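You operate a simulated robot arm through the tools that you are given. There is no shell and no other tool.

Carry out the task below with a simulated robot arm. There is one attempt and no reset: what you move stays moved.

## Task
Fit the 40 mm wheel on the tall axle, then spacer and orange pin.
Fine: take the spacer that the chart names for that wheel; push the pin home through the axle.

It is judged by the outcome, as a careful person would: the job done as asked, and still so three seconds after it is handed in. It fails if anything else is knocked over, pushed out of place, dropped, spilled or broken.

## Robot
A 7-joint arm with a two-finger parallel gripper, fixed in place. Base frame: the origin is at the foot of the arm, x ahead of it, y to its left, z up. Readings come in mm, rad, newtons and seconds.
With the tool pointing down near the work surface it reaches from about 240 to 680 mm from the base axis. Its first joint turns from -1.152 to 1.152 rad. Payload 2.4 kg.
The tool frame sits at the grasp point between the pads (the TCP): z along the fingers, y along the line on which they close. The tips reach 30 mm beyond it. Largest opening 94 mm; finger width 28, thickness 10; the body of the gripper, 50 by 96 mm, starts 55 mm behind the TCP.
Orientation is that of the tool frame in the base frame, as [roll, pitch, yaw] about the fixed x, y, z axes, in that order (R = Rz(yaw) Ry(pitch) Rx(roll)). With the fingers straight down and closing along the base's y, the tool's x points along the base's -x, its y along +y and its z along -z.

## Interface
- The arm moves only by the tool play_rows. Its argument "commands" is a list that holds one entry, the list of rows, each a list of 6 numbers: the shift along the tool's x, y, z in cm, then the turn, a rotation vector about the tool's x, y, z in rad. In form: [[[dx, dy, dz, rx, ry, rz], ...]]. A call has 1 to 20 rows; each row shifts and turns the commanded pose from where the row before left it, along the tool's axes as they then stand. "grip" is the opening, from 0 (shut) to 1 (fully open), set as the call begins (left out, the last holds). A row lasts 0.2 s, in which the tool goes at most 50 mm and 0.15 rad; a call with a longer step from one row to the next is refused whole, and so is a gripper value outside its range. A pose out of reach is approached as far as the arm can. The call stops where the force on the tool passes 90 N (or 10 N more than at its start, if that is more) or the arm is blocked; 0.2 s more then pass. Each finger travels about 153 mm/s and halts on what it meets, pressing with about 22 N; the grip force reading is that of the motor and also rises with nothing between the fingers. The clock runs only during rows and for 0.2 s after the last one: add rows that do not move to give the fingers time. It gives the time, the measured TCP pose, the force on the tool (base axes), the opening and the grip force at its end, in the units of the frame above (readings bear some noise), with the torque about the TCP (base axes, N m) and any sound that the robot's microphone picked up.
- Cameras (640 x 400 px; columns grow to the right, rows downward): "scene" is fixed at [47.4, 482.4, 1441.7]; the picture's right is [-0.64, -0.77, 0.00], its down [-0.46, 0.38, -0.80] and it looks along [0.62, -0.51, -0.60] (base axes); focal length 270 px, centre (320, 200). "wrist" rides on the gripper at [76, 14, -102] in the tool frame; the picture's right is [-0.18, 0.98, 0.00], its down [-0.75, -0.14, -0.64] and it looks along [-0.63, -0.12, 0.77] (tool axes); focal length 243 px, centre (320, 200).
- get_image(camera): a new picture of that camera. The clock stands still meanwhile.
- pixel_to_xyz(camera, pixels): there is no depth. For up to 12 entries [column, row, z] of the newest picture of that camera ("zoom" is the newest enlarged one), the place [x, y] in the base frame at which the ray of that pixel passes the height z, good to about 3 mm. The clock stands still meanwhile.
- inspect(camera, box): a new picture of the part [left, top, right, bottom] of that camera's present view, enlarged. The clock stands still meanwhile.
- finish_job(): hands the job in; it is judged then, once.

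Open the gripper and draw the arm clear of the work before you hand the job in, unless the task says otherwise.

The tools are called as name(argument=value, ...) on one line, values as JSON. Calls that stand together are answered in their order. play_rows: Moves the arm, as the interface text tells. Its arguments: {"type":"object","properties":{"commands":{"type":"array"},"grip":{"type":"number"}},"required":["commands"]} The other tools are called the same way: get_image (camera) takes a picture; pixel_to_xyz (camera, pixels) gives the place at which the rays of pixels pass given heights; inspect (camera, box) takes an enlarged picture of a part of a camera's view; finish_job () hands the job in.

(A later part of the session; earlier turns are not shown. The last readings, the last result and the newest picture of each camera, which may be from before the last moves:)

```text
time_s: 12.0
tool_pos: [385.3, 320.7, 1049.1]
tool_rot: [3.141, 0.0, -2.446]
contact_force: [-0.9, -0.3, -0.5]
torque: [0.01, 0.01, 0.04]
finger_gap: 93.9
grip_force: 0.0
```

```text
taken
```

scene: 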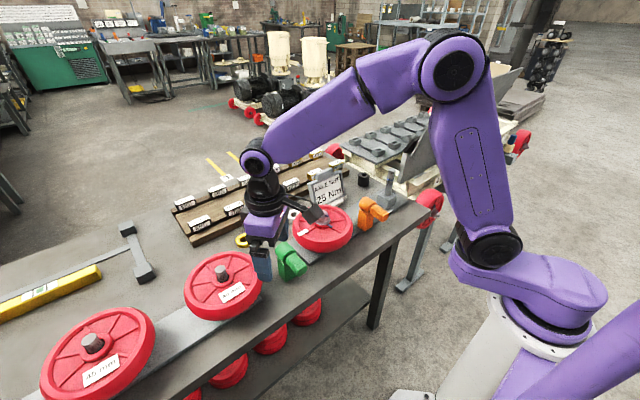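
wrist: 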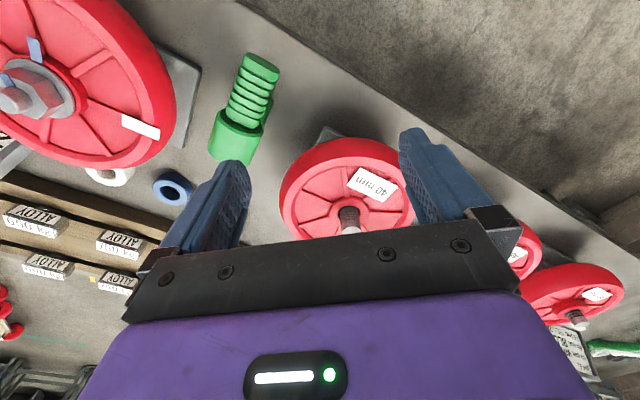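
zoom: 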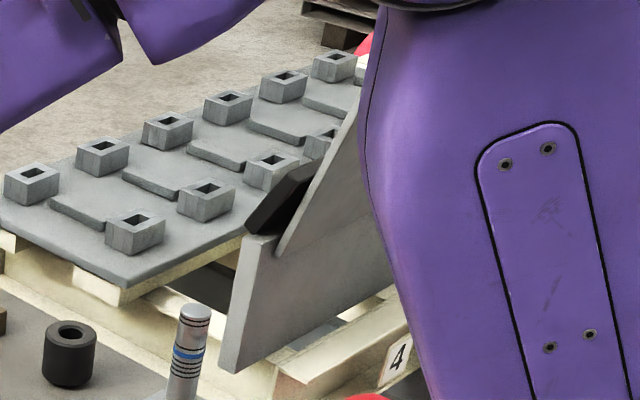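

The plate's near edge is at about (536,-332), clear of the axle. Next I'll get the wheel's centre, height and rib directions.

get_image(camera="wrist")

pixel_to_xyz(camera="wrist", pixels=[[349.1, 212.8, 880], [349.1, 212.8, 900], [349.1, 212.8, 920], [346.25, 187.5, 905], [347.1, 196.9, 905], [388.75, 211.6, 905], [370, 211, 905], [311.25, 221.9, 905], [328.75, 216.25, 905], [311.25, 193.75, 905], [331.9, 204.4, 905]])

pixel_to_xyz(camera="scene", pixels=[[222.6, 277.6, 880], [222.6, 277.6, 900], [222.6, 277.6, 920], [222.6, 277.6, 940]])

```text
taken
```

wrist: 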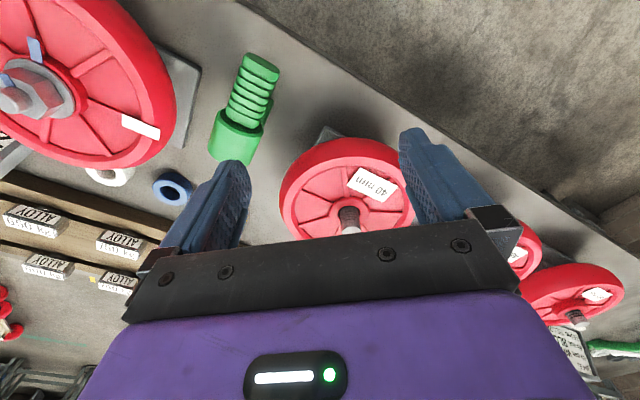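

```text
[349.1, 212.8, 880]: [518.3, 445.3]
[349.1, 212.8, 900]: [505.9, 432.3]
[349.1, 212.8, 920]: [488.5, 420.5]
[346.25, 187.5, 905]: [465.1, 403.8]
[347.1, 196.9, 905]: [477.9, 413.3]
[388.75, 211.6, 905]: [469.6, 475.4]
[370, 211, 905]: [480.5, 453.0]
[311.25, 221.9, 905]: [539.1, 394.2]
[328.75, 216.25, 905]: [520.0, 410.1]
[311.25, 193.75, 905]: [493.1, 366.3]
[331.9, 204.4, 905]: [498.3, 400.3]
```

```text
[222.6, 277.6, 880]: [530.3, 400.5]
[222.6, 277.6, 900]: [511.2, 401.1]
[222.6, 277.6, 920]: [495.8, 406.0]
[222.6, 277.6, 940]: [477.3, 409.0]
```

Combining both views puts the hub axis at about (476,407), the collar top at z≈938, the stub tip at ≈970, and 7 ribs. I'll hover directly above it and check alignment with the wrist camera.

play_rows(commands=[[[-3.125, 0.205, -0.525, 0, 0, 0], [-3.125, 0.205, -0.525, 0, 0, 0], [-3.125, 0.205, -0.525, 0, 0, 0], [-3.125, 0.205, -0.525, 0, 0, 0], [0, 0, 0, 0, 0, 0.055], [0, 0, 0, 0, 0, 0]]])

get_image(camera="wrist")

get_image(camera="scene")

```text
time_s: 13.4
tool_pos: [477.4, 407.4, 1069.6]
tool_rot: [3.141, 0.0, -2.506]
contact_force: [-0.7, -0.2, 0.2]
torque: [0.04, -0.02, 0.05]
finger_gap: 94.1
grip_force: 0.1
```

```text
taken
```

wrist: 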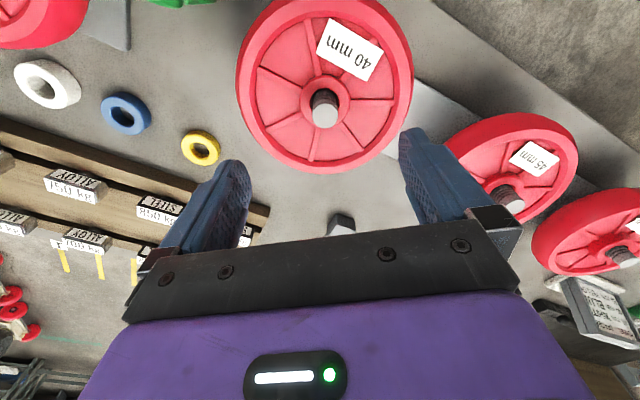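

```text
taken
```

scene: 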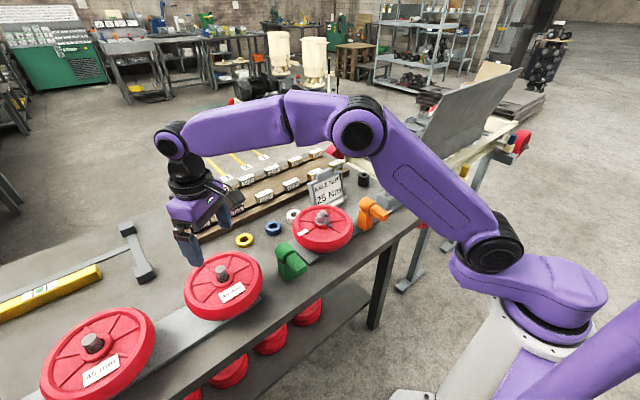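

The stub appears at about (325,110), and I'd expect (320,117) for its tip if aligned. I'll zoom for precise pixels.

inspect(camera="wrist", box=[280, 60, 370, 140])

pixel_to_xyz(camera="wrist", pixels=[[325.5, 100, 935], [325.5, 100, 940], [326, 115, 965], [326, 115, 970]])

```text
5.00 times, centred on (325, 100) of wrist
```

zoom: 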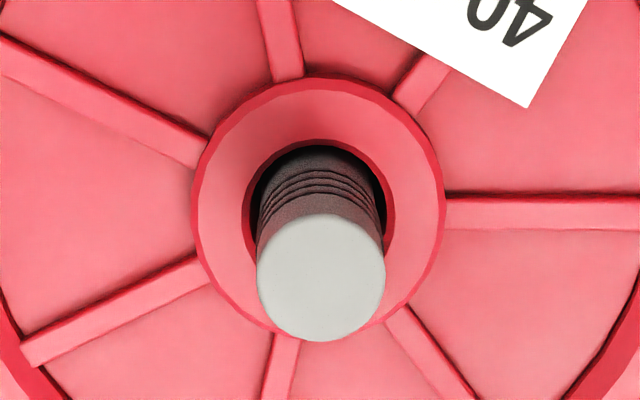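

```text
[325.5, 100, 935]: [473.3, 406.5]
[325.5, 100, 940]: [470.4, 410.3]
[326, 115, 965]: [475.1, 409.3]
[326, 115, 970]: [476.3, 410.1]
```

The collar centre is at (325,101) and the tip at (325,116), so I'm about 3.5 mm off in tool y and 2 mm in tool x. I'll correct that and descend so the tips stop about 15 mm above the collar.

play_rows(commands=[[[0.2, 0.35, 0, 0, 0, 0], [0, 0, 2.0, 0, 0, 0], [0, 0, 2.0, 0, 0, 0], [0, 0, 2.0, 0, 0, 0], [0, 0, 2.0, 0, 0, 0], [0, 0, 0.5, 0, 0, 0], [0, 0, 0, 0, 0, 0]]])

get_image(camera="wrist")

inspect(camera="scene", box=[140, 200, 290, 330])

```text
time_s: 15.0
tool_pos: [473.6, 407.4, 985.2]
tool_rot: [-3.14, 0.0, -2.505]
contact_force: [0.4, 0.8, -0.6]
torque: [-0.02, 0.0, -0.01]
finger_gap: 94.1
grip_force: 0.0
```

```text
taken
```

wrist: 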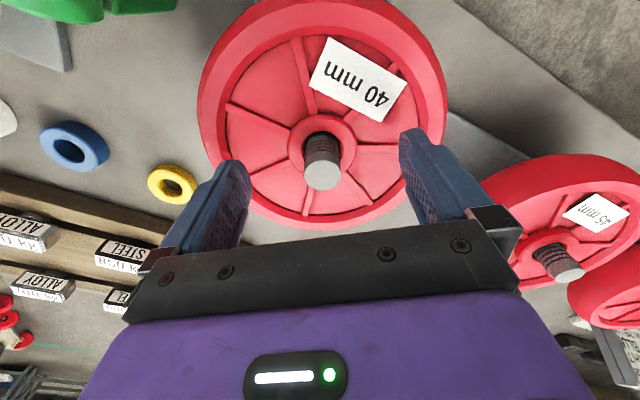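

```text
3.08 times, centred on (215, 265) of scene
```

zoom: 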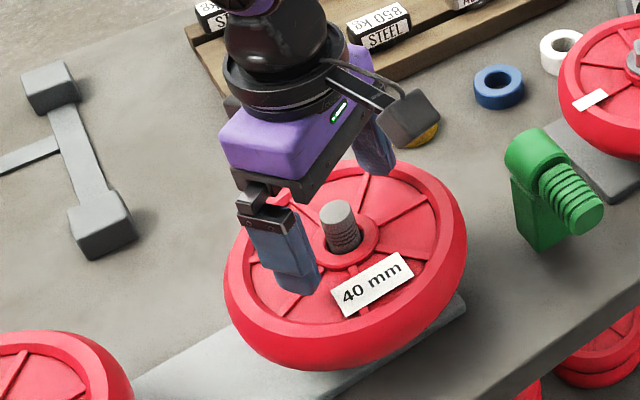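

The collar is near (321,150) between the fingers. I'll zoom to check centring and the height.

inspect(camera="wrist", box=[220, 90, 440, 230])

inspect(camera="wrist", box=[270, 100, 370, 200])

pixel_to_xyz(camera="wrist", pixels=[[321, 150, 938], [322, 175, 970]])

```text
2.86 times, centred on (330, 160) of wrist
```

zoom: 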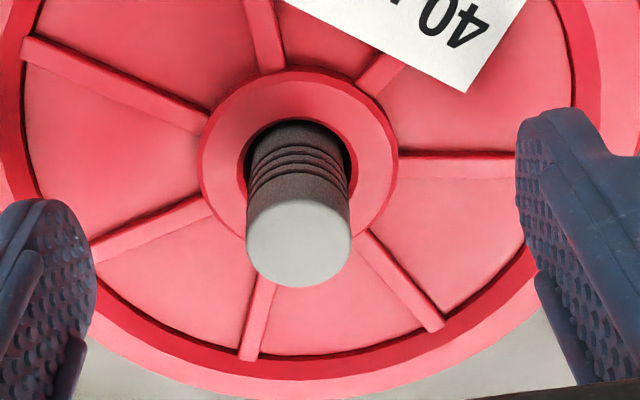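

```text
4.00 times, centred on (320, 150) of wrist
```

zoom: 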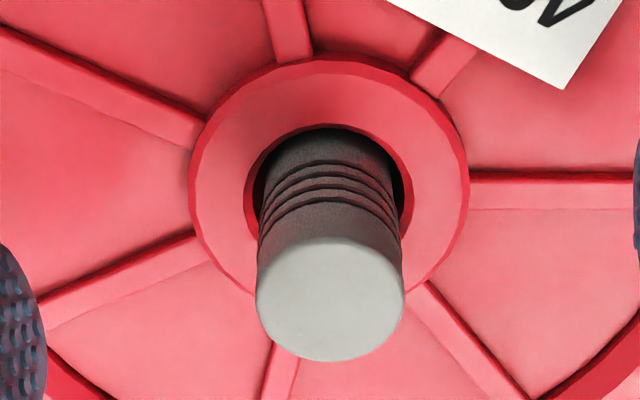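

```text
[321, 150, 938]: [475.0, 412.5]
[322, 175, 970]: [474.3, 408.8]
```

I'm aligned to within about 1.5 mm, so I'll nudge and descend slowly, watching for contact with the ribs.

play_rows(commands=[[[0, 0.15, 0, 0, 0, 0], [0, 0, 0.8, 0, 0, 0], [0, 0, 0.8, 0, 0, 0], [0, 0, 0.2, 0, 0, 0], [0, 0, 0.2, 0, 0, 0], [0, 0, 0, 0, 0, 0]]])

inspect(camera="wrist", box=[220, 90, 440, 230])

inspect(camera="scene", box=[180, 220, 280, 310])

```text
time_s: 16.4
tool_pos: [473.0, 409.3, 972.2]
tool_rot: [3.141, 0.008, -2.505]
contact_force: [-16.4, -13.4, 64.9]
torque: [-1.68, 0.38, -0.39]
finger_gap: 93.9
grip_force: 0.1
```

```text
2.86 times, centred on (330, 160) of wrist
```

zoom: 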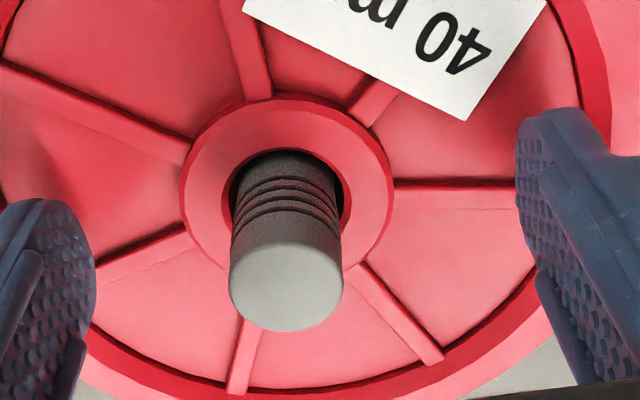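

```text
4.44 times, centred on (230, 265) of scene
```

zoom: 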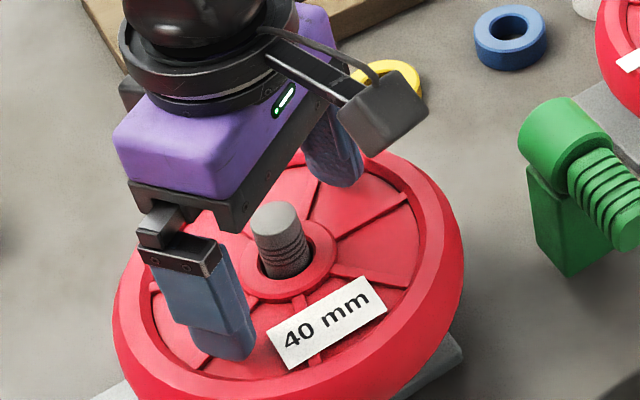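

Contact at TCP z≈972 with 65 N: the tips have reached the ribs or web, mostly on the left finger. I'll ease up slightly to relieve the force and read the pose before closing.

play_rows(commands=[[[0, 0, -0.3, 0, 0, 0], [0, 0, 0, 0, 0, 0]]])

```text
time_s: 17.0
tool_pos: [472.4, 409.7, 971.2]
tool_rot: [3.141, 0.005, -2.504]
contact_force: [-10.6, -9.1, 46.5]
torque: [-1.29, 0.21, -0.36]
finger_gap: 93.8
grip_force: 0.0
```

Still pressing at 46 N, so I'll ease up more.

play_rows(commands=[[[0, 0, -0.3, 0, 0, 0], [0, 0, -0.2, 0, 0, 0], [0, 0, 0, 0, 0, 0]]])

```text
time_s: 17.8
tool_pos: [472.5, 410.7, 972.4]
tool_rot: [-3.142, 0.0, -2.503]
contact_force: [-5.2, -0.2, 16.7]
torque: [-0.29, -0.01, -0.08]
finger_gap: 93.7
grip_force: 0.1
```

Contact is light now, at TCP z≈972.5. I'll lift 1.5 mm and close on the collar.

play_rows(commands=[[[0, 0, -0.15, 0, 0, 0], [0, 0, 0, 0, 0, 0], [0, 0, 0, 0, 0, 0], [0, 0, 0, 0, 0, 0]]], grip=0)

inspect(camera="wrist", box=[220, 90, 440, 230])

inspect(camera="scene", box=[180, 220, 280, 310])

```text
time_s: 18.8
tool_pos: [473.7, 409.2, 971.7]
tool_rot: [-3.141, -0.003, -2.507]
contact_force: [2.6, -2.9, -15.9]
torque: [0.96, -0.29, 0.08]
finger_gap: 21.5
grip_force: 45.5
```

```text
2.86 times, centred on (330, 160) of wrist
```

zoom: 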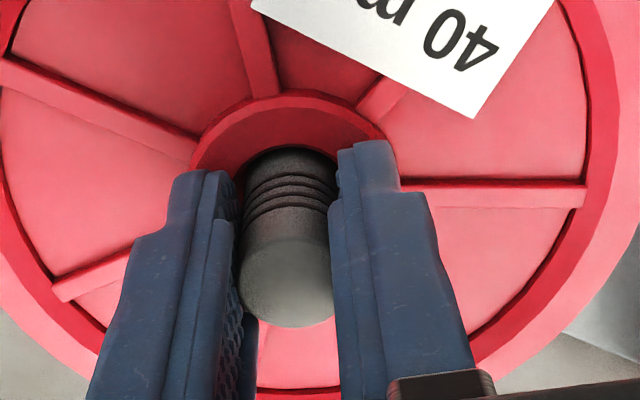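

```text
4.44 times, centred on (230, 265) of scene
```

zoom: 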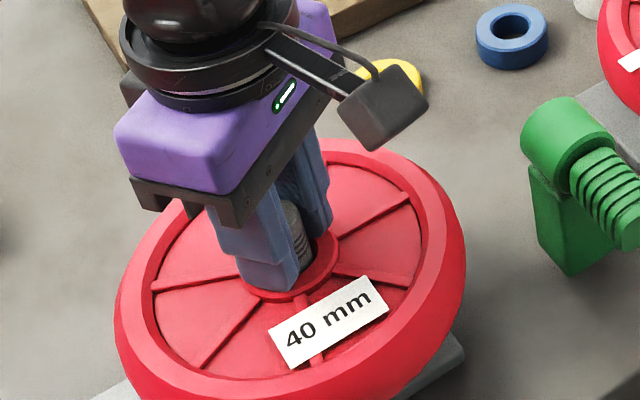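

The fingers slid over the collar and closed on the stub (gap 21.5), so the collar lip is very shallow. I'll open slightly and probe the height of the collar's top face for comparison.

play_rows(commands=[[[0, 0, 0, 0, 0, 0], [0, 0, -0.3, 0, 0, 0], [0, 0, 0, 0, 0, 0]]], grip=0.34)

inspect(camera="wrist", box=[220, 90, 440, 230])

```text
time_s: 19.6
tool_pos: [473.1, 409.7, 977.6]
tool_rot: [3.14, 0.0, -2.505]
contact_force: [0.6, 0.3, -0.3]
torque: [0.0, -0.01, 0.0]
finger_gap: 32.1
grip_force: 0.1
```

```text
2.86 times, centred on (330, 160) of wrist
```

zoom: 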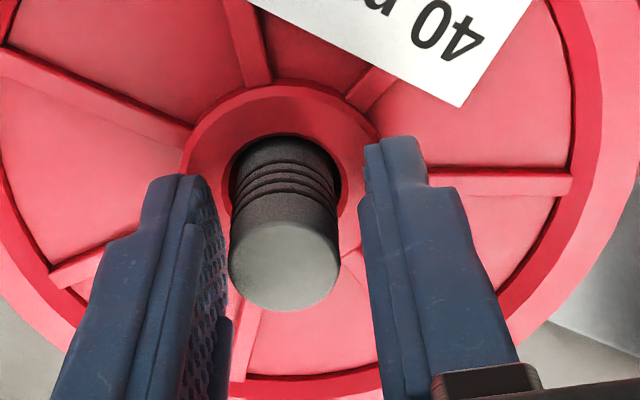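

Free at z 977.6 with a 32 mm gap, so the tips are over the collar face. I'll probe down in small steps.

play_rows(commands=[[[0, 0, 0.3, 0, 0, 0], [0, 0, 0, 0, 0, 0], [0, 0, 0, 0, 0, 0]]])

play_rows(commands=[[[0, 0, 0.2, 0, 0, 0], [0, 0, 0, 0, 0, 0], [0, 0, 0, 0, 0, 0]]])

play_rows(commands=[[[0, 0, 0.2, 0, 0, 0], [0, 0, 0, 0, 0, 0], [0, 0, 0, 0, 0, 0]]])

```text
time_s: 20.4
tool_pos: [472.2, 411.1, 974.3]
tool_rot: [-3.141, 0.0, -2.505]
contact_force: [0.5, -0.7, 1.3]
torque: [0.0, -0.01, 0.02]
finger_gap: 32.2
grip_force: 0.0
```

```text
time_s: 21.2
tool_pos: [472.6, 410.6, 971.5]
tool_rot: [-3.139, -0.002, -2.504]
contact_force: [0.3, 0.0, -0.6]
torque: [-0.02, 0.03, -0.02]
finger_gap: 31.8
grip_force: 0.0
```

```text
time_s: 22.0
tool_pos: [473.2, 411.2, 971.6]
tool_rot: [3.141, 0.004, -2.505]
contact_force: [-3.4, -3.3, 18.9]
torque: [-0.29, 0.21, 0.09]
finger_gap: 31.9
grip_force: 0.0
```

The collar face is contacted at TCP z≈971. Now I'll raise, open to ~68 mm and probe the rib and web height.

play_rows(commands=[[[0, 0, -0.5, 0, 0, 0], [0, 0, 0, 0, 0, 0], [0, 0, 0, 0, 0, 0]]], grip=0.72)

play_rows(commands=[[[0, 0, 0.4, 0, 0, 0], [0, 0, 0.1, 0, 0, 0], [0, 0, 0, 0, 0, 0]]])

play_rows(commands=[[[0, 0, 0.1, 0, 0, 0], [0, 0, 0, 0, 0, 0], [0, 0, 0, 0, 0, 0]]])

play_rows(commands=[[[0, 0, 0.1, 0, 0, 0], [0, 0, 0, 0, 0, 0], [0, 0, 0, 0, 0, 0]]])

play_rows(commands=[[[0, 0, 0.1, 0, 0, 0], [0, 0, 0, 0, 0, 0], [0, 0, 0, 0, 0, 0]]])

```text
time_s: 22.8
tool_pos: [472.8, 409.7, 974.8]
tool_rot: [-3.14, -0.001, -2.504]
contact_force: [0.3, 0.5, -0.8]
torque: [0.05, -0.01, -0.02]
finger_gap: 67.3
grip_force: 0.1
```

```text
time_s: 23.6
tool_pos: [472.7, 409.9, 971.5]
tool_rot: [-3.141, 0.002, -2.503]
contact_force: [-3.9, -2.9, 16.5]
torque: [-0.39, 0.08, -0.14]
finger_gap: 67.5
grip_force: 0.1
```

```text
time_s: 24.4
tool_pos: [472.9, 410.3, 973.2]
tool_rot: [-3.141, 0.004, -2.504]
contact_force: [-5.9, -3.4, 35.6]
torque: [-0.74, 0.21, -0.07]
finger_gap: 67.9
grip_force: 0.0
```

```text
time_s: 25.2
tool_pos: [472.9, 409.5, 971.4]
tool_rot: [3.141, 0.005, -2.506]
contact_force: [-8.3, -6.8, 42.4]
torque: [-0.99, 0.2, -0.15]
finger_gap: 67.7
grip_force: 0.1
```

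```text
time_s: 26.0
tool_pos: [473.4, 410.5, 972.3]
tool_rot: [-3.14, 0.007, -2.505]
contact_force: [-10.8, -7.4, 47.1]
torque: [-1.08, 0.28, -0.16]
finger_gap: 67.5
grip_force: 0.0
```

The collar, ribs and web all give contact at the same height (tips at ≈941.5). The wheel therefore acts as a flat 40 mm disc and can't be gripped from above. It stands about 40 mm above the plate, so I'll clamp the rim top-and-bottom from the side with the tool horizontal, and first I'll lift clear.

play_rows(commands=[[[0, 0, -3.5, 0, 0, 0], [0, 0, -3.5, 0, 0, 0], [0, 0, -3.5, 0, 0, 0], [0, 0, -3.5, 0, 0, 0], [0, 0, -3.5, 0, 0, 0], [4, 0, 0, 0, 0, 0], [4, 0, 0, 0, 0, 0], [4, 0, 0, 0, 0, 0], [0, 0, 0, 0, -0.1428, 0], [0, 0, 0, 0, -0.1428, 0], [0, 0, 0, 0, -0.1428, 0], [0, 0, 0, 0, -0.1428, 0], [0, 0, 0, 0, -0.1428, 0], [0, 0, 0, 0, -0.1428, 0], [0, 0, 0, 0, 0, 0]]], grip=0.75)

get_image(camera="wrist")

get_image(camera="scene")

```text
time_s: 29.2
tool_pos: [375.0, 338.6, 1142.6]
tool_rot: [-3.141, 0.858, -2.504]
contact_force: [-0.3, -0.4, 1.0]
torque: [0.01, -0.01, -0.03]
finger_gap: 70.3
grip_force: 0.0
```

```text
taken
```

wrist: 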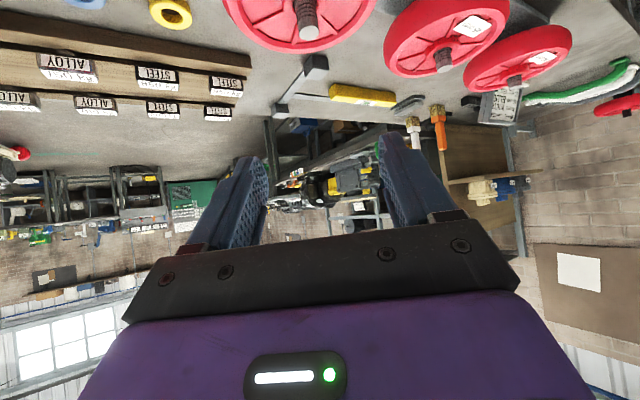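

```text
taken
```

scene: 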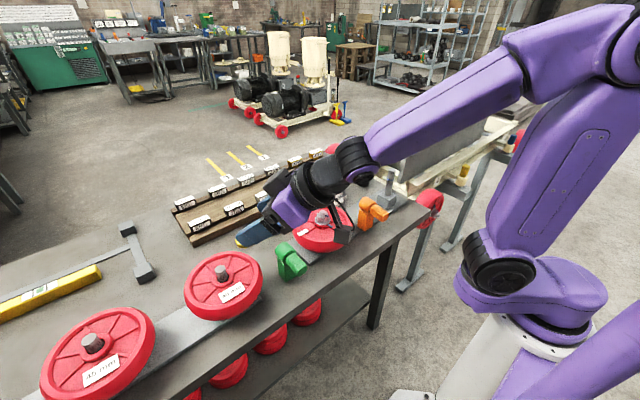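

The reorientation is going as planned, with the pitch at 0.857. I'll finish the tilt to horizontal and roll 90° so the fingers close vertically with the camera on the left.

play_rows(commands=[[[0, 0, 0, 0, -0.1428, 0], [0, 0, 0, 0, -0.1428, 0], [0, 0, 0, 0, -0.1428, 0], [0, 0, 0, 0, -0.1428, 0], [0, 0, 0, 0, -0.1426, 0], [0, 0, 0, 0, 0, 0.1428], [0, 0, 0, 0, 0, 0.1428], [0, 0, 0, 0, 0, 0.1428], [0, 0, 0, 0, 0, 0.1428], [0, 0, 0, 0, 0, 0.1428], [0, 0, 0, 0, 0, 0.1428], [0, 0, 0, 0, 0, 0.1428], [0, 0, 0, 0, 0, 0.1428], [0, 0, 0, 0, 0, 0.1428], [0, 0, 0, 0, 0, 0.1428], [0, 0, 0, 0, 0, 0.1428], [0, 0, 0, 0, 0, 0]]])

get_image(camera="wrist")

get_image(camera="scene")

```text
time_s: 32.8
tool_pos: [396.0, 352.1, 1148.0]
tool_rot: [1.57, -0.002, 2.209]
contact_force: [-1.2, -0.1, 0.5]
torque: [0.02, 0.0, 0.05]
finger_gap: 70.4
grip_force: 0.0
out of reach, approached as far as the arm can: row 4, 5
```

```text
taken
```

wrist: 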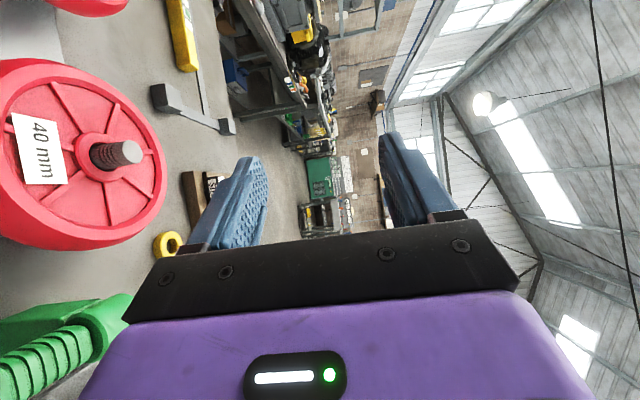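

```text
taken
```

scene: 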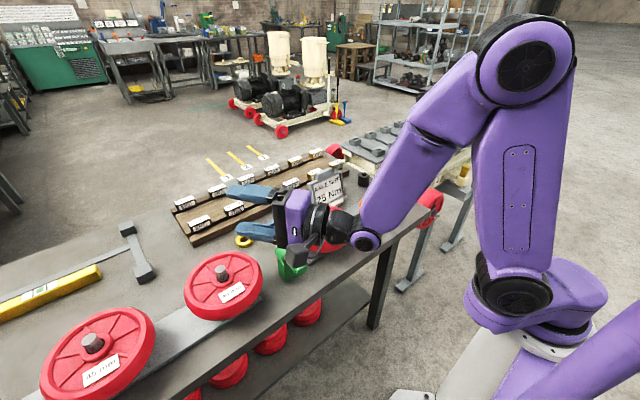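

The pose is reached with the tool horizontal and y up. I'll back off 40 mm and lower to z≈1000 to look under the wheel, after checking the bench edge.

pixel_to_xyz(camera="scene", pixels=[[425, 207, 850], [380, 242, 850], [300, 300, 850], [200, 375, 850]])

play_rows(commands=[[[0, 0, -2, 0, 0, 0], [0, 0, -2, 0, 0, 0], [0, -3, 0, 0, 0, 0], [0, -3, 0, 0, 0, 0], [0, -3, 0, 0, 0, 0], [0, -3, 0, 0, 0, 0], [0, -3, 0, 0, 0, 0], [0, 0, 0, 0, 0, 0]]])

get_image(camera="wrist")

get_image(camera="scene")

```text
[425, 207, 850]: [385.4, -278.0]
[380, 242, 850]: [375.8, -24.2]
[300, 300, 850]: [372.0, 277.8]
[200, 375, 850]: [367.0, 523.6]
```

```text
time_s: 34.6
tool_pos: [399.0, 350.7, 995.4]
tool_rot: [1.571, 0.001, 2.209]
contact_force: [0.1, -0.8, -0.2]
torque: [-0.02, 0.02, 0.02]
finger_gap: 70.3
grip_force: 0.0
out of reach, approached as far as the arm can: row 1, 2, 3
```

```text
taken
```

wrist: 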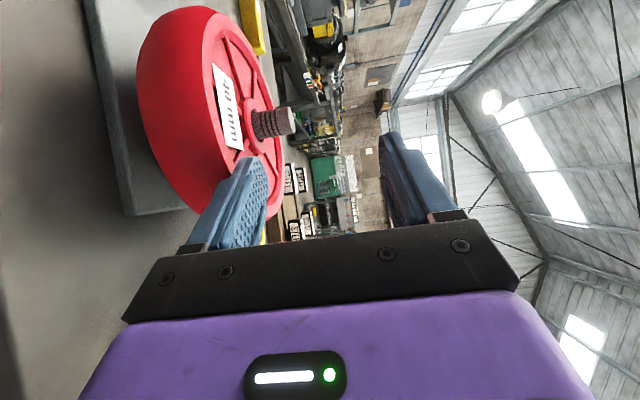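

```text
taken
```

scene: 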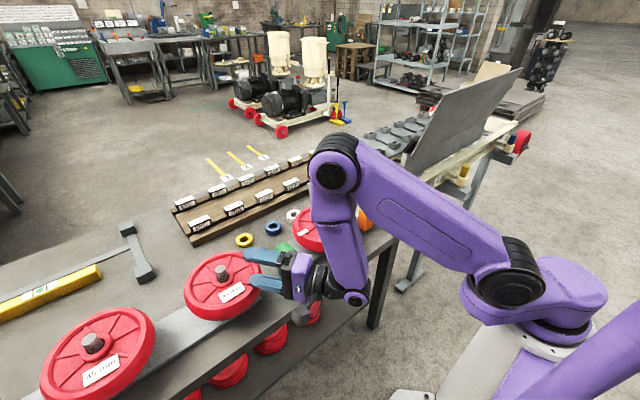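

The bench edge is at x≈372. The backing rows were out of reach at the higher height, so I'll try backing off again here at z≈995.

play_rows(commands=[[[0, 0, -1, 0, 0, 0], [0, 0, -1, 0, 0, 0], [0, 0, -1, 0, 0, 0], [0, 0, -1, 0, 0, 0], [0, 0, 0, 0, 0, 0]]])

get_image(camera="scene")

```text
time_s: 35.8
tool_pos: [367.0, 325.8, 996.1]
tool_rot: [1.573, 0.0, 2.209]
contact_force: [0.3, -0.2, 0.6]
torque: [0.0, 0.02, 0.02]
finger_gap: 70.4
grip_force: 0.0
```

```text
taken
```

scene: 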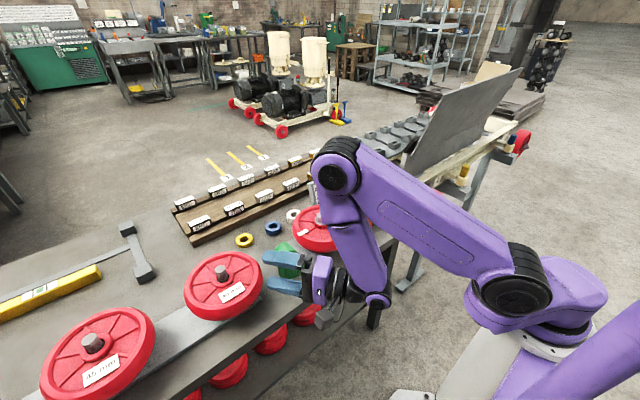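

It works at this height (TCP radius 491). Before picking the wheel I'll check that the horizontal tool can reach the axle, by raising to ~1036 and swinging right in an arc.

play_rows(commands=[[[0, 4, 0, 0, 0, 0], [-4.46, 0, 0.19, 0, -0.0908, 0], [-4.46, 0, 0.19, 0, -0.0908, 0], [-4.46, 0, 0.19, 0, -0.0908, 0], [-4.46, 0, 0.19, 0, -0.0908, 0], [-4.46, 0, 0.19, 0, -0.0908, 0], [-4.46, 0, 0.19, 0, -0.0908, 0], [-4.46, 0, 0.19, 0, -0.0908, 0], [-4.46, 0, 0.19, 0, -0.0908, 0], [0, 0, 0, 0, 0, 0]]])

play_rows(commands=[[[0, 0, -2, 0, 0, 0], [0, 0, -2, 0, 0, 0], [0, 0, -2, 0, 0, 0], [0, 0, -2, 0, 0, 0], [0, 0, 0, 0, 0, 0]]])

get_image(camera="scene")

get_image(camera="wrist")

```text
time_s: 37.4
tool_pos: [488.1, 145.0, 1026.1]
tool_rot: [1.575, -0.029, 1.796]
contact_force: [-5.4, 9.6, 4.5]
torque: [0.38, 0.31, -0.22]
finger_gap: 68.6
grip_force: 0.1
out of reach, approached as far as the arm can: row 1
stopped in row 7: the force on the tool passed its limit at 100 N (the readings are from after the stop); the commanded pose is now the measured one
```

```text
time_s: 38.6
tool_pos: [432.8, 119.4, 1014.7]
tool_rot: [1.575, -0.026, 1.786]
contact_force: [-0.1, -0.9, 0.3]
torque: [-0.05, -0.03, -0.02]
finger_gap: 70.1
grip_force: 0.0
out of reach, approached as far as the arm can: row 3, 4
```

```text
taken
```

scene: 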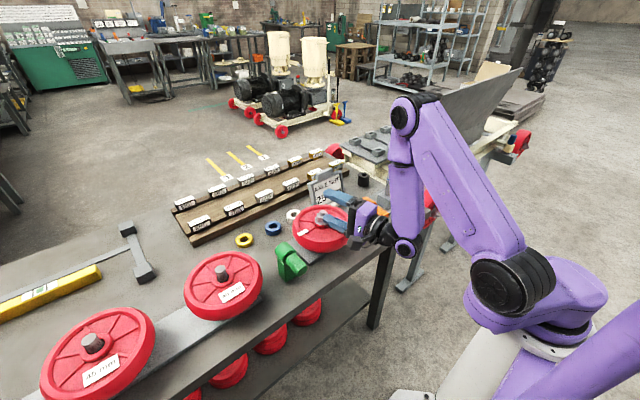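

```text
taken
```

wrist: 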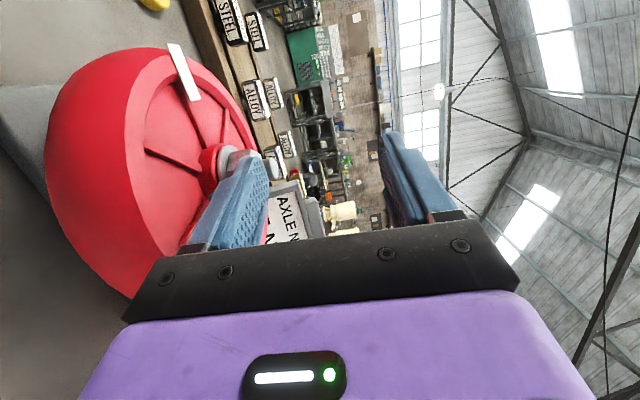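

Something was touched: 100 N in row 7 with the TCP at (488,145). It was likely the lower finger against the short axle's stud. I'll check for any displacement there.

inspect(camera="scene", box=[270, 170, 400, 280])

inspect(camera="wrist", box=[100, 60, 340, 300])

```text
3.64 times, centred on (335, 225) of scene
```

zoom: 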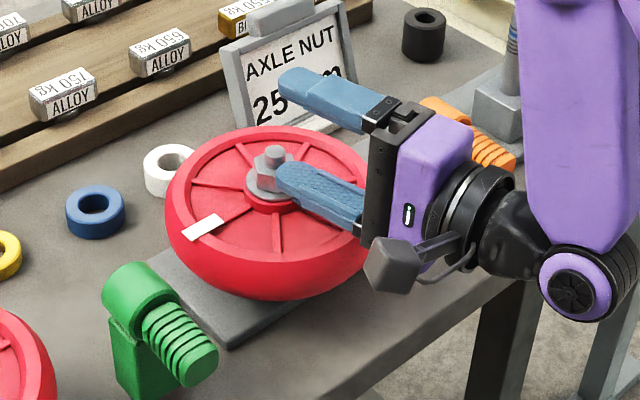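

```text
1.67 times, centred on (220, 180) of wrist
```

zoom: 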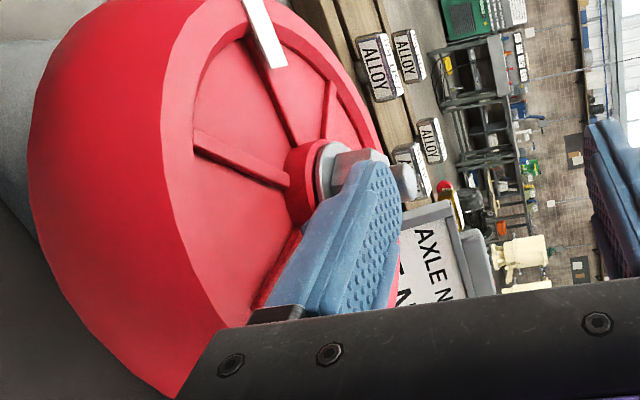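

The stud, nut and wheel look unchanged; the lower finger now sits short of the stud. I'll raise straight up, well clear, then test the approach to the axle from the right-hand side direction.

play_rows(commands=[[[0, 2, 0, 0, 0, 0], [0, 2, 0.5, 0, 0, 0], [0, 2, 0.5, 0, 0, 0], [0, 0, 0, 0, 0, 0]]], grip=0.2)

inspect(camera="scene", box=[270, 170, 400, 280])

```text
time_s: 39.6
tool_pos: [455.7, 118.1, 1068.9]
tool_rot: [1.575, -0.028, 1.789]
contact_force: [-0.2, 0.5, -0.6]
torque: [-0.02, -0.03, 0.0]
finger_gap: 18.8
grip_force: 0.1
out of reach, approached as far as the arm can: row 1, 2
```

```text
3.64 times, centred on (335, 225) of scene
```

zoom: 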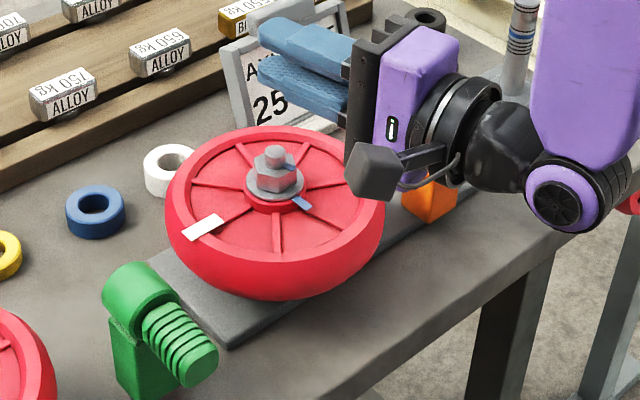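

The nut's torque marks are unchanged (px (327,215) and (330,226)), so nothing moved. With the fingers nearly shut and z≈1069, I'll translate toward the axle side to test reach.

play_rows(commands=[[[0, 0, 0, 0, 0, -0.028], [-3.94, 0, -0.39, 0, 0, 0], [-3.94, 0, -0.39, 0, 0, 0], [-3.94, 0, -0.39, 0, 0, 0], [-3.74, 0, -1.64, 0, 0, 0], [-3.74, 0, -1.64, 0, 0, 0], [-3.74, 0, -1.64, 0, 0, 0], [-3.74, 0, -1.64, 0, 0, 0], [-3.74, 0, -1.64, 0, 0, 0], [0, 0, 0, 0, 0.13, 0], [0, 0, 0, 0, 0, 0]]])

get_image(camera="scene")

get_image(camera="wrist")

```text
time_s: 42.0
tool_pos: [427.9, -199.5, 1068.7]
tool_rot: [1.574, 0.0, 1.919]
contact_force: [-0.5, -0.6, -0.4]
torque: [0.03, 0.0, -0.01]
finger_gap: 18.9
grip_force: 0.0
```

```text
taken
```

scene: 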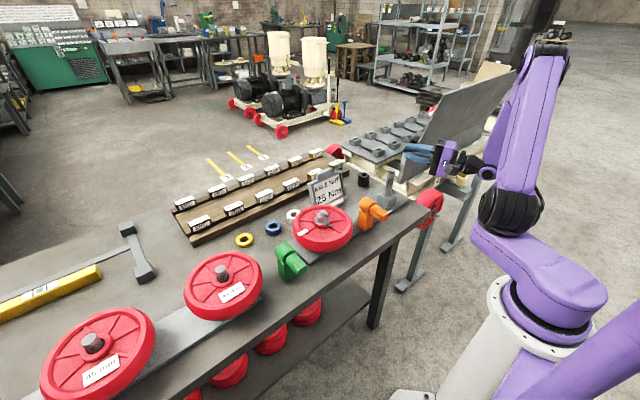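

```text
taken
```

wrist: 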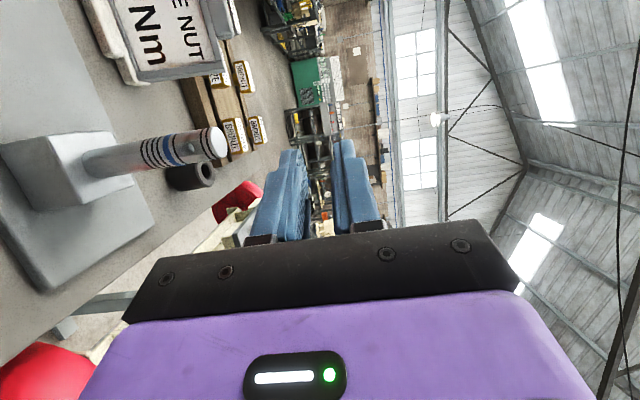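

Reachable. I'll test the full placing pose: retract 20 mm, then descend to z≈925 with closed fingers, whose tips stay about 40 mm from the axle axis.

play_rows(commands=[[[0, 0, -1, 0, 0, 0], [0, 0, -1.1, 0, 0, 0], [0, 0, 0, 0, 0, 0]]])

play_rows(commands=[[[0, -2.4, 0, 0, 0, 0], [0, -2.4, 0, 0, 0, 0], [0, -2.4, 0, 0, 0, 0], [0, -2.4, 0, 0, 0, 0], [0, -2.4, 0, 0, 0, 0], [0, -2.4, 0, 0, 0, 0], [0, 0, 0, 0, 0, 0]]])

get_image(camera="scene")

get_image(camera="wrist")

```text
time_s: 42.8
tool_pos: [407.7, -207.7, 1070.2]
tool_rot: [1.574, -0.001, 1.917]
contact_force: [-0.6, -0.5, -1.0]
torque: [-0.03, -0.01, 0.0]
finger_gap: 18.8
grip_force: 0.1
```

```text
time_s: 44.4
tool_pos: [407.0, -207.4, 926.4]
tool_rot: [1.574, 0.001, 1.917]
contact_force: [0.1, 0.3, -0.3]
torque: [0.0, 0.02, -0.01]
finger_gap: 18.8
grip_force: 0.0
```

```text
taken
```

scene: 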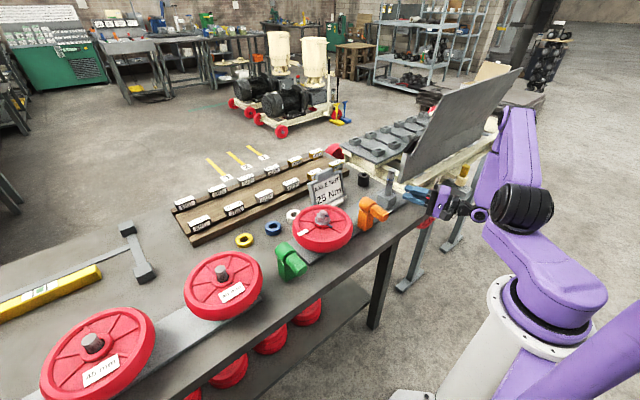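

```text
taken
```

wrist: 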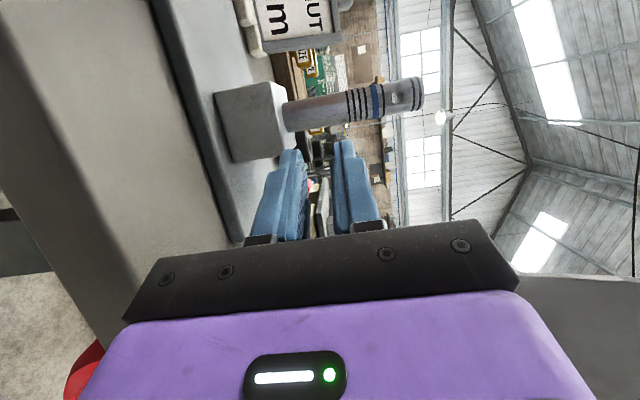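

The placing pose works and gives a useful side view: image-right is up, the block's top is at col ~285, the axle tip at ~422 and the hole at ~398. I'll zoom in to measure the hole and block.

inspect(camera="wrist", box=[200, 50, 440, 200])

inspect(camera="wrist", box=[330, 60, 440, 140])

```text
2.67 times, centred on (320, 125) of wrist
```

zoom: 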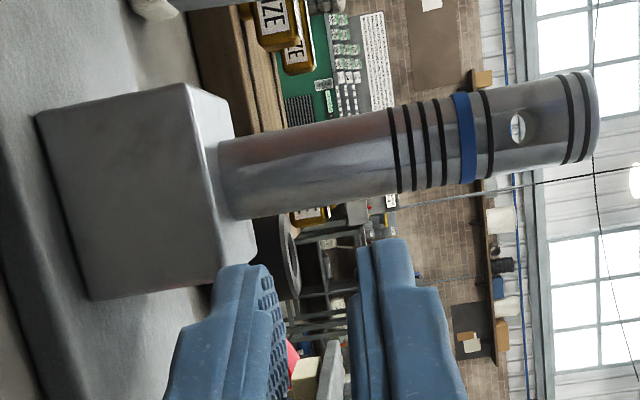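

```text
5.00 times, centred on (385, 100) of wrist
```

zoom: 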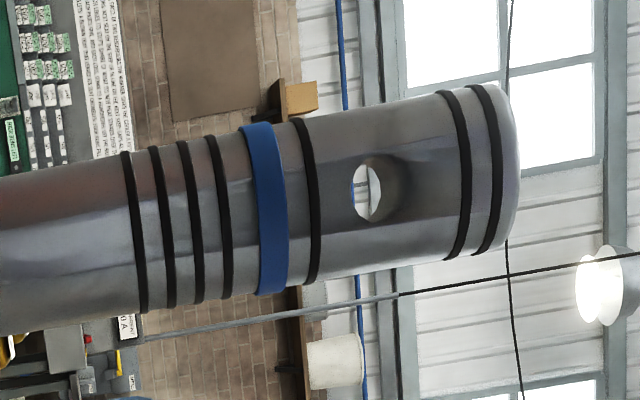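

The hole is at z≈981.5 and goes straight through along x, with the block top at ≈902. The placing pose is confirmed, so I'll go back up and around to the 40 mm wheel.

play_rows(commands=[[[0, 2.9, 0, 0, 0, 0], [0, 2.9, 0, 0, 0, 0], [0, 2.9, 0, 0, 0, 0], [0, 2.9, 0, 0, 0, 0], [0, 2.9, 0, 0, 0, 0], [0, 0, 2.4, 0, 0, 0], [3.49, 0, 2.11, 0, 0, 0], [3.49, 0, 2.11, 0, 0, 0], [3.49, 0, 2.11, 0, 0, 0], [3.49, 0, 2.11, 0, 0, 0], [3.49, 0, 2.11, 0, 0, 0], [0, 0, 0, 0, 0, 0]]])

play_rows(commands=[[[3.86, 0, 0.9, 0, 0, 0], [3.86, 0, 0.9, 0, 0, 0], [3.86, 0, 0.9, 0, 0, 0], [4.59, 0, -0.28, 0, 0, 0], [4.59, 0, -0.28, 0, 0, 0], [4.59, 0, -0.28, 0, 0, 0], [4.59, 0, -0.28, 0, 0, 0], [4.59, 0, -0.28, 0, 0, 0], [0, 0, 0, 0, 0.146, 0], [0, 0, 0, 0, 0.146, 0], [0, 0, 0, 0, 0, 0]]])

get_image(camera="scene")

get_image(camera="wrist")

```text
time_s: 47.0
tool_pos: [470.9, 1.6, 1070.7]
tool_rot: [1.573, -0.001, 1.917]
contact_force: [-0.4, -0.6, 0.5]
torque: [0.02, 0.01, -0.01]
finger_gap: 18.9
grip_force: 0.0
```

```text
time_s: 49.4
tool_pos: [403.4, 331.8, 1060.4]
tool_rot: [1.575, -0.002, 2.212]
contact_force: [0.4, 0.0, -0.6]
torque: [0.02, 0.03, -0.03]
finger_gap: 18.7
grip_force: 0.0
out of reach, approached as far as the arm can: row 4, 5, 6
```

```text
taken
```

scene: 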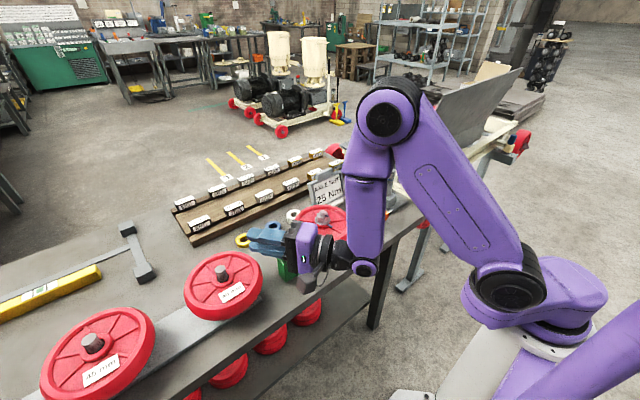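

```text
taken
```

wrist: 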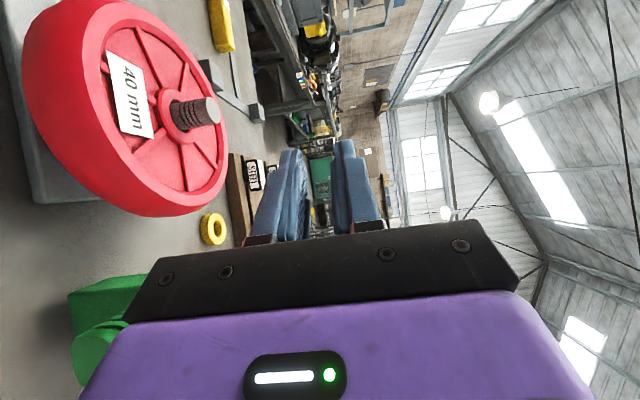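

I ended at (403,332,1060), clipped by reach. Before going down I'll find where the green pin is, since the hand will pass near it.

pixel_to_xyz(camera="scene", pixels=[[301.75, 271.25, 930], [301.75, 271.25, 945], [284, 258, 940], [297, 250, 940], [385, 217, 945], [357, 200, 945], [283, 278, 870], [302, 273, 880]])

inspect(camera="scene", box=[170, 200, 350, 320])

```text
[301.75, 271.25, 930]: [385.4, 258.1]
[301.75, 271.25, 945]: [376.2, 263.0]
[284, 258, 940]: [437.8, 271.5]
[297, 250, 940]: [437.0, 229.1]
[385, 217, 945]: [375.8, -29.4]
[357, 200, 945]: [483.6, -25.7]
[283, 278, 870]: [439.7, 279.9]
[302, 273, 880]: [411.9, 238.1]
```

```text
3.33 times, centred on (260, 260) of scene
```

zoom: 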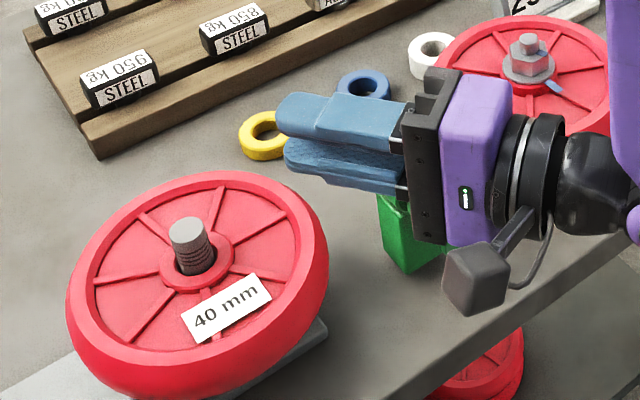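

The green pin's handle end is at about (376,262), so approaching with the same 20° heading as the placing pose keeps the hand about 100 mm clear of it. I'll yaw back to 20°, shift left, lower, and back off in front of the wheel.

play_rows(commands=[[[0, 0, 0, 0, -0.146, 0], [0, 0, 0, 0, -0.146, 0], [2.46, 0, 0, 0, 0, 0], [2.46, 0, 0, 0, 0, 0], [0, -2, 0, 0, 0, 0], [0, -2, 0, 0, 0, 0], [0, -2, 0, 0, 0, 0], [0, 0, -1.4, 0, 0, 0], [0, 0, -1.4, 0, 0, 0], [0, 0, -1.45, 0, 0, 0], [0, 0, 0, 0, 0, 0]]])

get_image(camera="scene")

get_image(camera="wrist")

```text
time_s: 51.8
tool_pos: [346.2, 364.7, 1000.7]
tool_rot: [1.573, 0.0, 1.919]
contact_force: [-0.2, 0.6, 0.2]
torque: [-0.03, 0.02, 0.0]
finger_gap: 18.9
grip_force: 0.0
```

```text
taken
```

scene: 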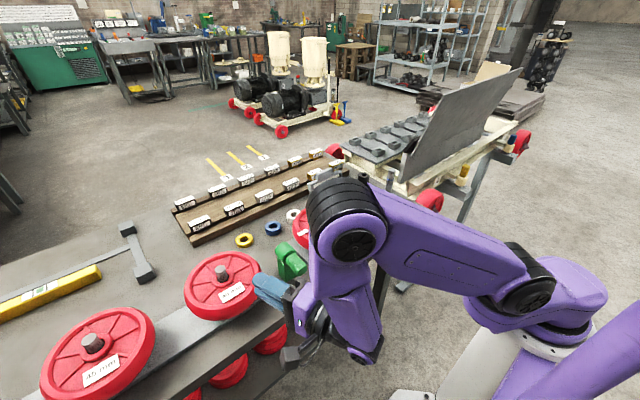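

```text
taken
```

wrist: 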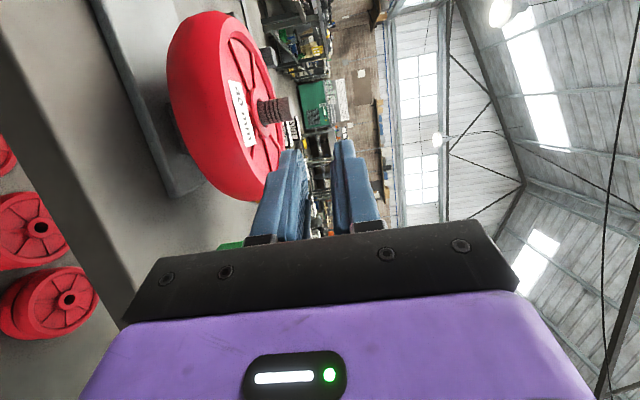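

In position before the wheel. I'll lower to z≈923, opening the fingers to about 66 mm, and look at the wheel edge-on.

play_rows(commands=[[[0, -2, 0, 0, 0, 0], [0, -2, 0, 0, 0, 0], [0, -2, 0, 0, 0, 0], [0, -1.8, 0, 0, 0, 0], [0, 0, 0, 0, 0, 0]]], grip=0.7)

get_image(camera="wrist")

inspect(camera="wrist", box=[100, 0, 420, 230])

inspect(camera="scene", box=[170, 220, 350, 370])

```text
time_s: 53.0
tool_pos: [346.7, 363.8, 920.9]
tool_rot: [1.574, 0.0, 1.918]
contact_force: [0.4, 0.9, 0.9]
torque: [-0.03, -0.01, -0.02]
finger_gap: 65.8
grip_force: 0.1
```

```text
taken
```

wrist: 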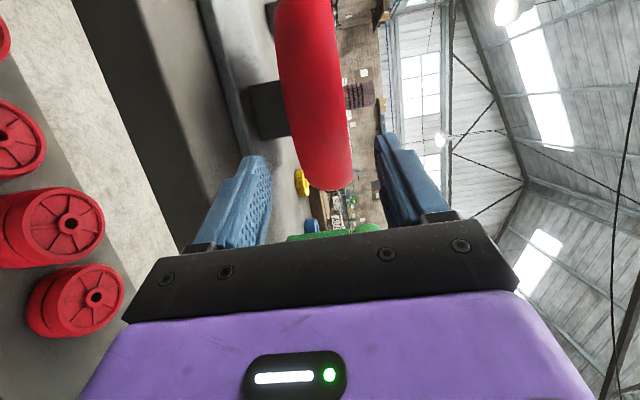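

```text
1.74 times, centred on (260, 115) of wrist
```

zoom: 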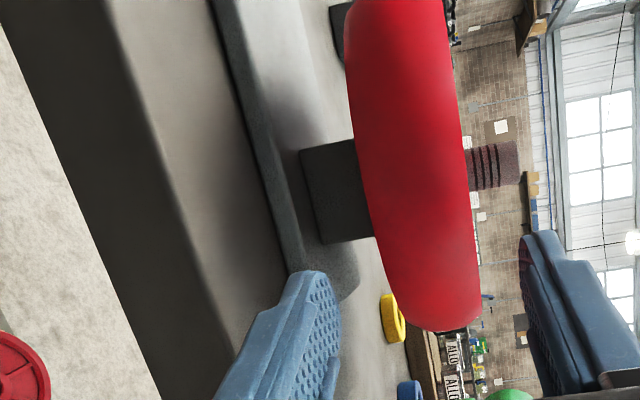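

```text
2.67 times, centred on (260, 295) of scene
```

zoom: 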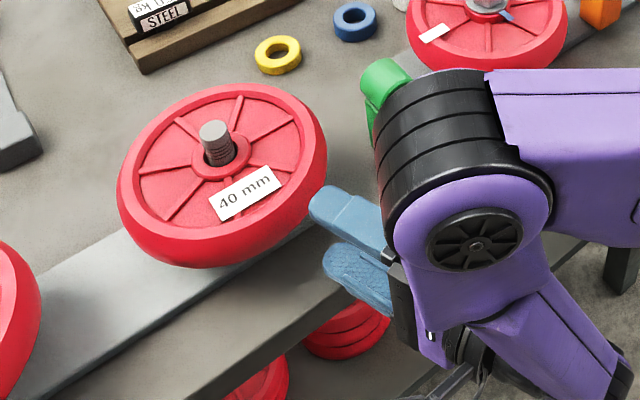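

The wheel sits level between the fingers (spanning about -20 to +19 mm around the TCP), with a 50 mm seat block beneath. I'll move in 67 mm so the tips stop short of the block, then close.

play_rows(commands=[[[0, 0, 1.7, 0, 0, 0], [0, 0, 1.7, 0, 0, 0], [0, 0, 1.7, 0, 0, 0], [0, 0, 1.6, 0, 0, 0], [0, 0, 0, 0, 0, 0]]])

inspect(camera="wrist", box=[100, 0, 420, 230])

```text
time_s: 54.2
tool_pos: [409.5, 388.8, 921.7]
tool_rot: [1.574, 0.001, 1.918]
contact_force: [-0.2, 1.1, -0.2]
torque: [-0.03, -0.01, 0.0]
finger_gap: 65.6
grip_force: 0.2
```

```text
1.74 times, centred on (260, 115) of wrist
```

zoom: 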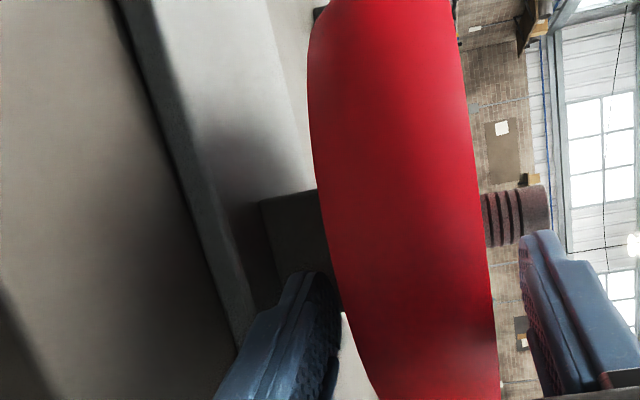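

No contact, and the fingers straddle the rim. Closing now.

play_rows(commands=[[[0, 0, 0, 0, 0, 0], [0, 0, 0, 0, 0, 0], [0, 0, 0, 0, 0, 0], [0, 0, 0, 0, 0, 0]]], grip=0)

inspect(camera="wrist", box=[100, 0, 420, 230])

```text
time_s: 55.2
tool_pos: [411.3, 387.7, 921.9]
tool_rot: [1.573, -0.001, 1.918]
contact_force: [2.2, 1.4, 5.7]
torque: [0.0, -0.16, 0.05]
finger_gap: 44.5
grip_force: 22.2
```

```text
1.74 times, centred on (260, 115) of wrist
```

zoom: 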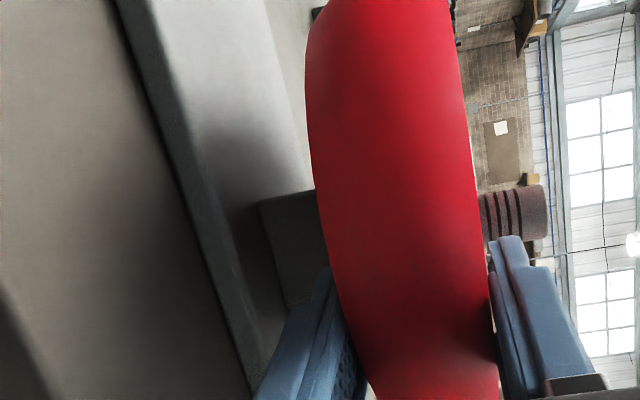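

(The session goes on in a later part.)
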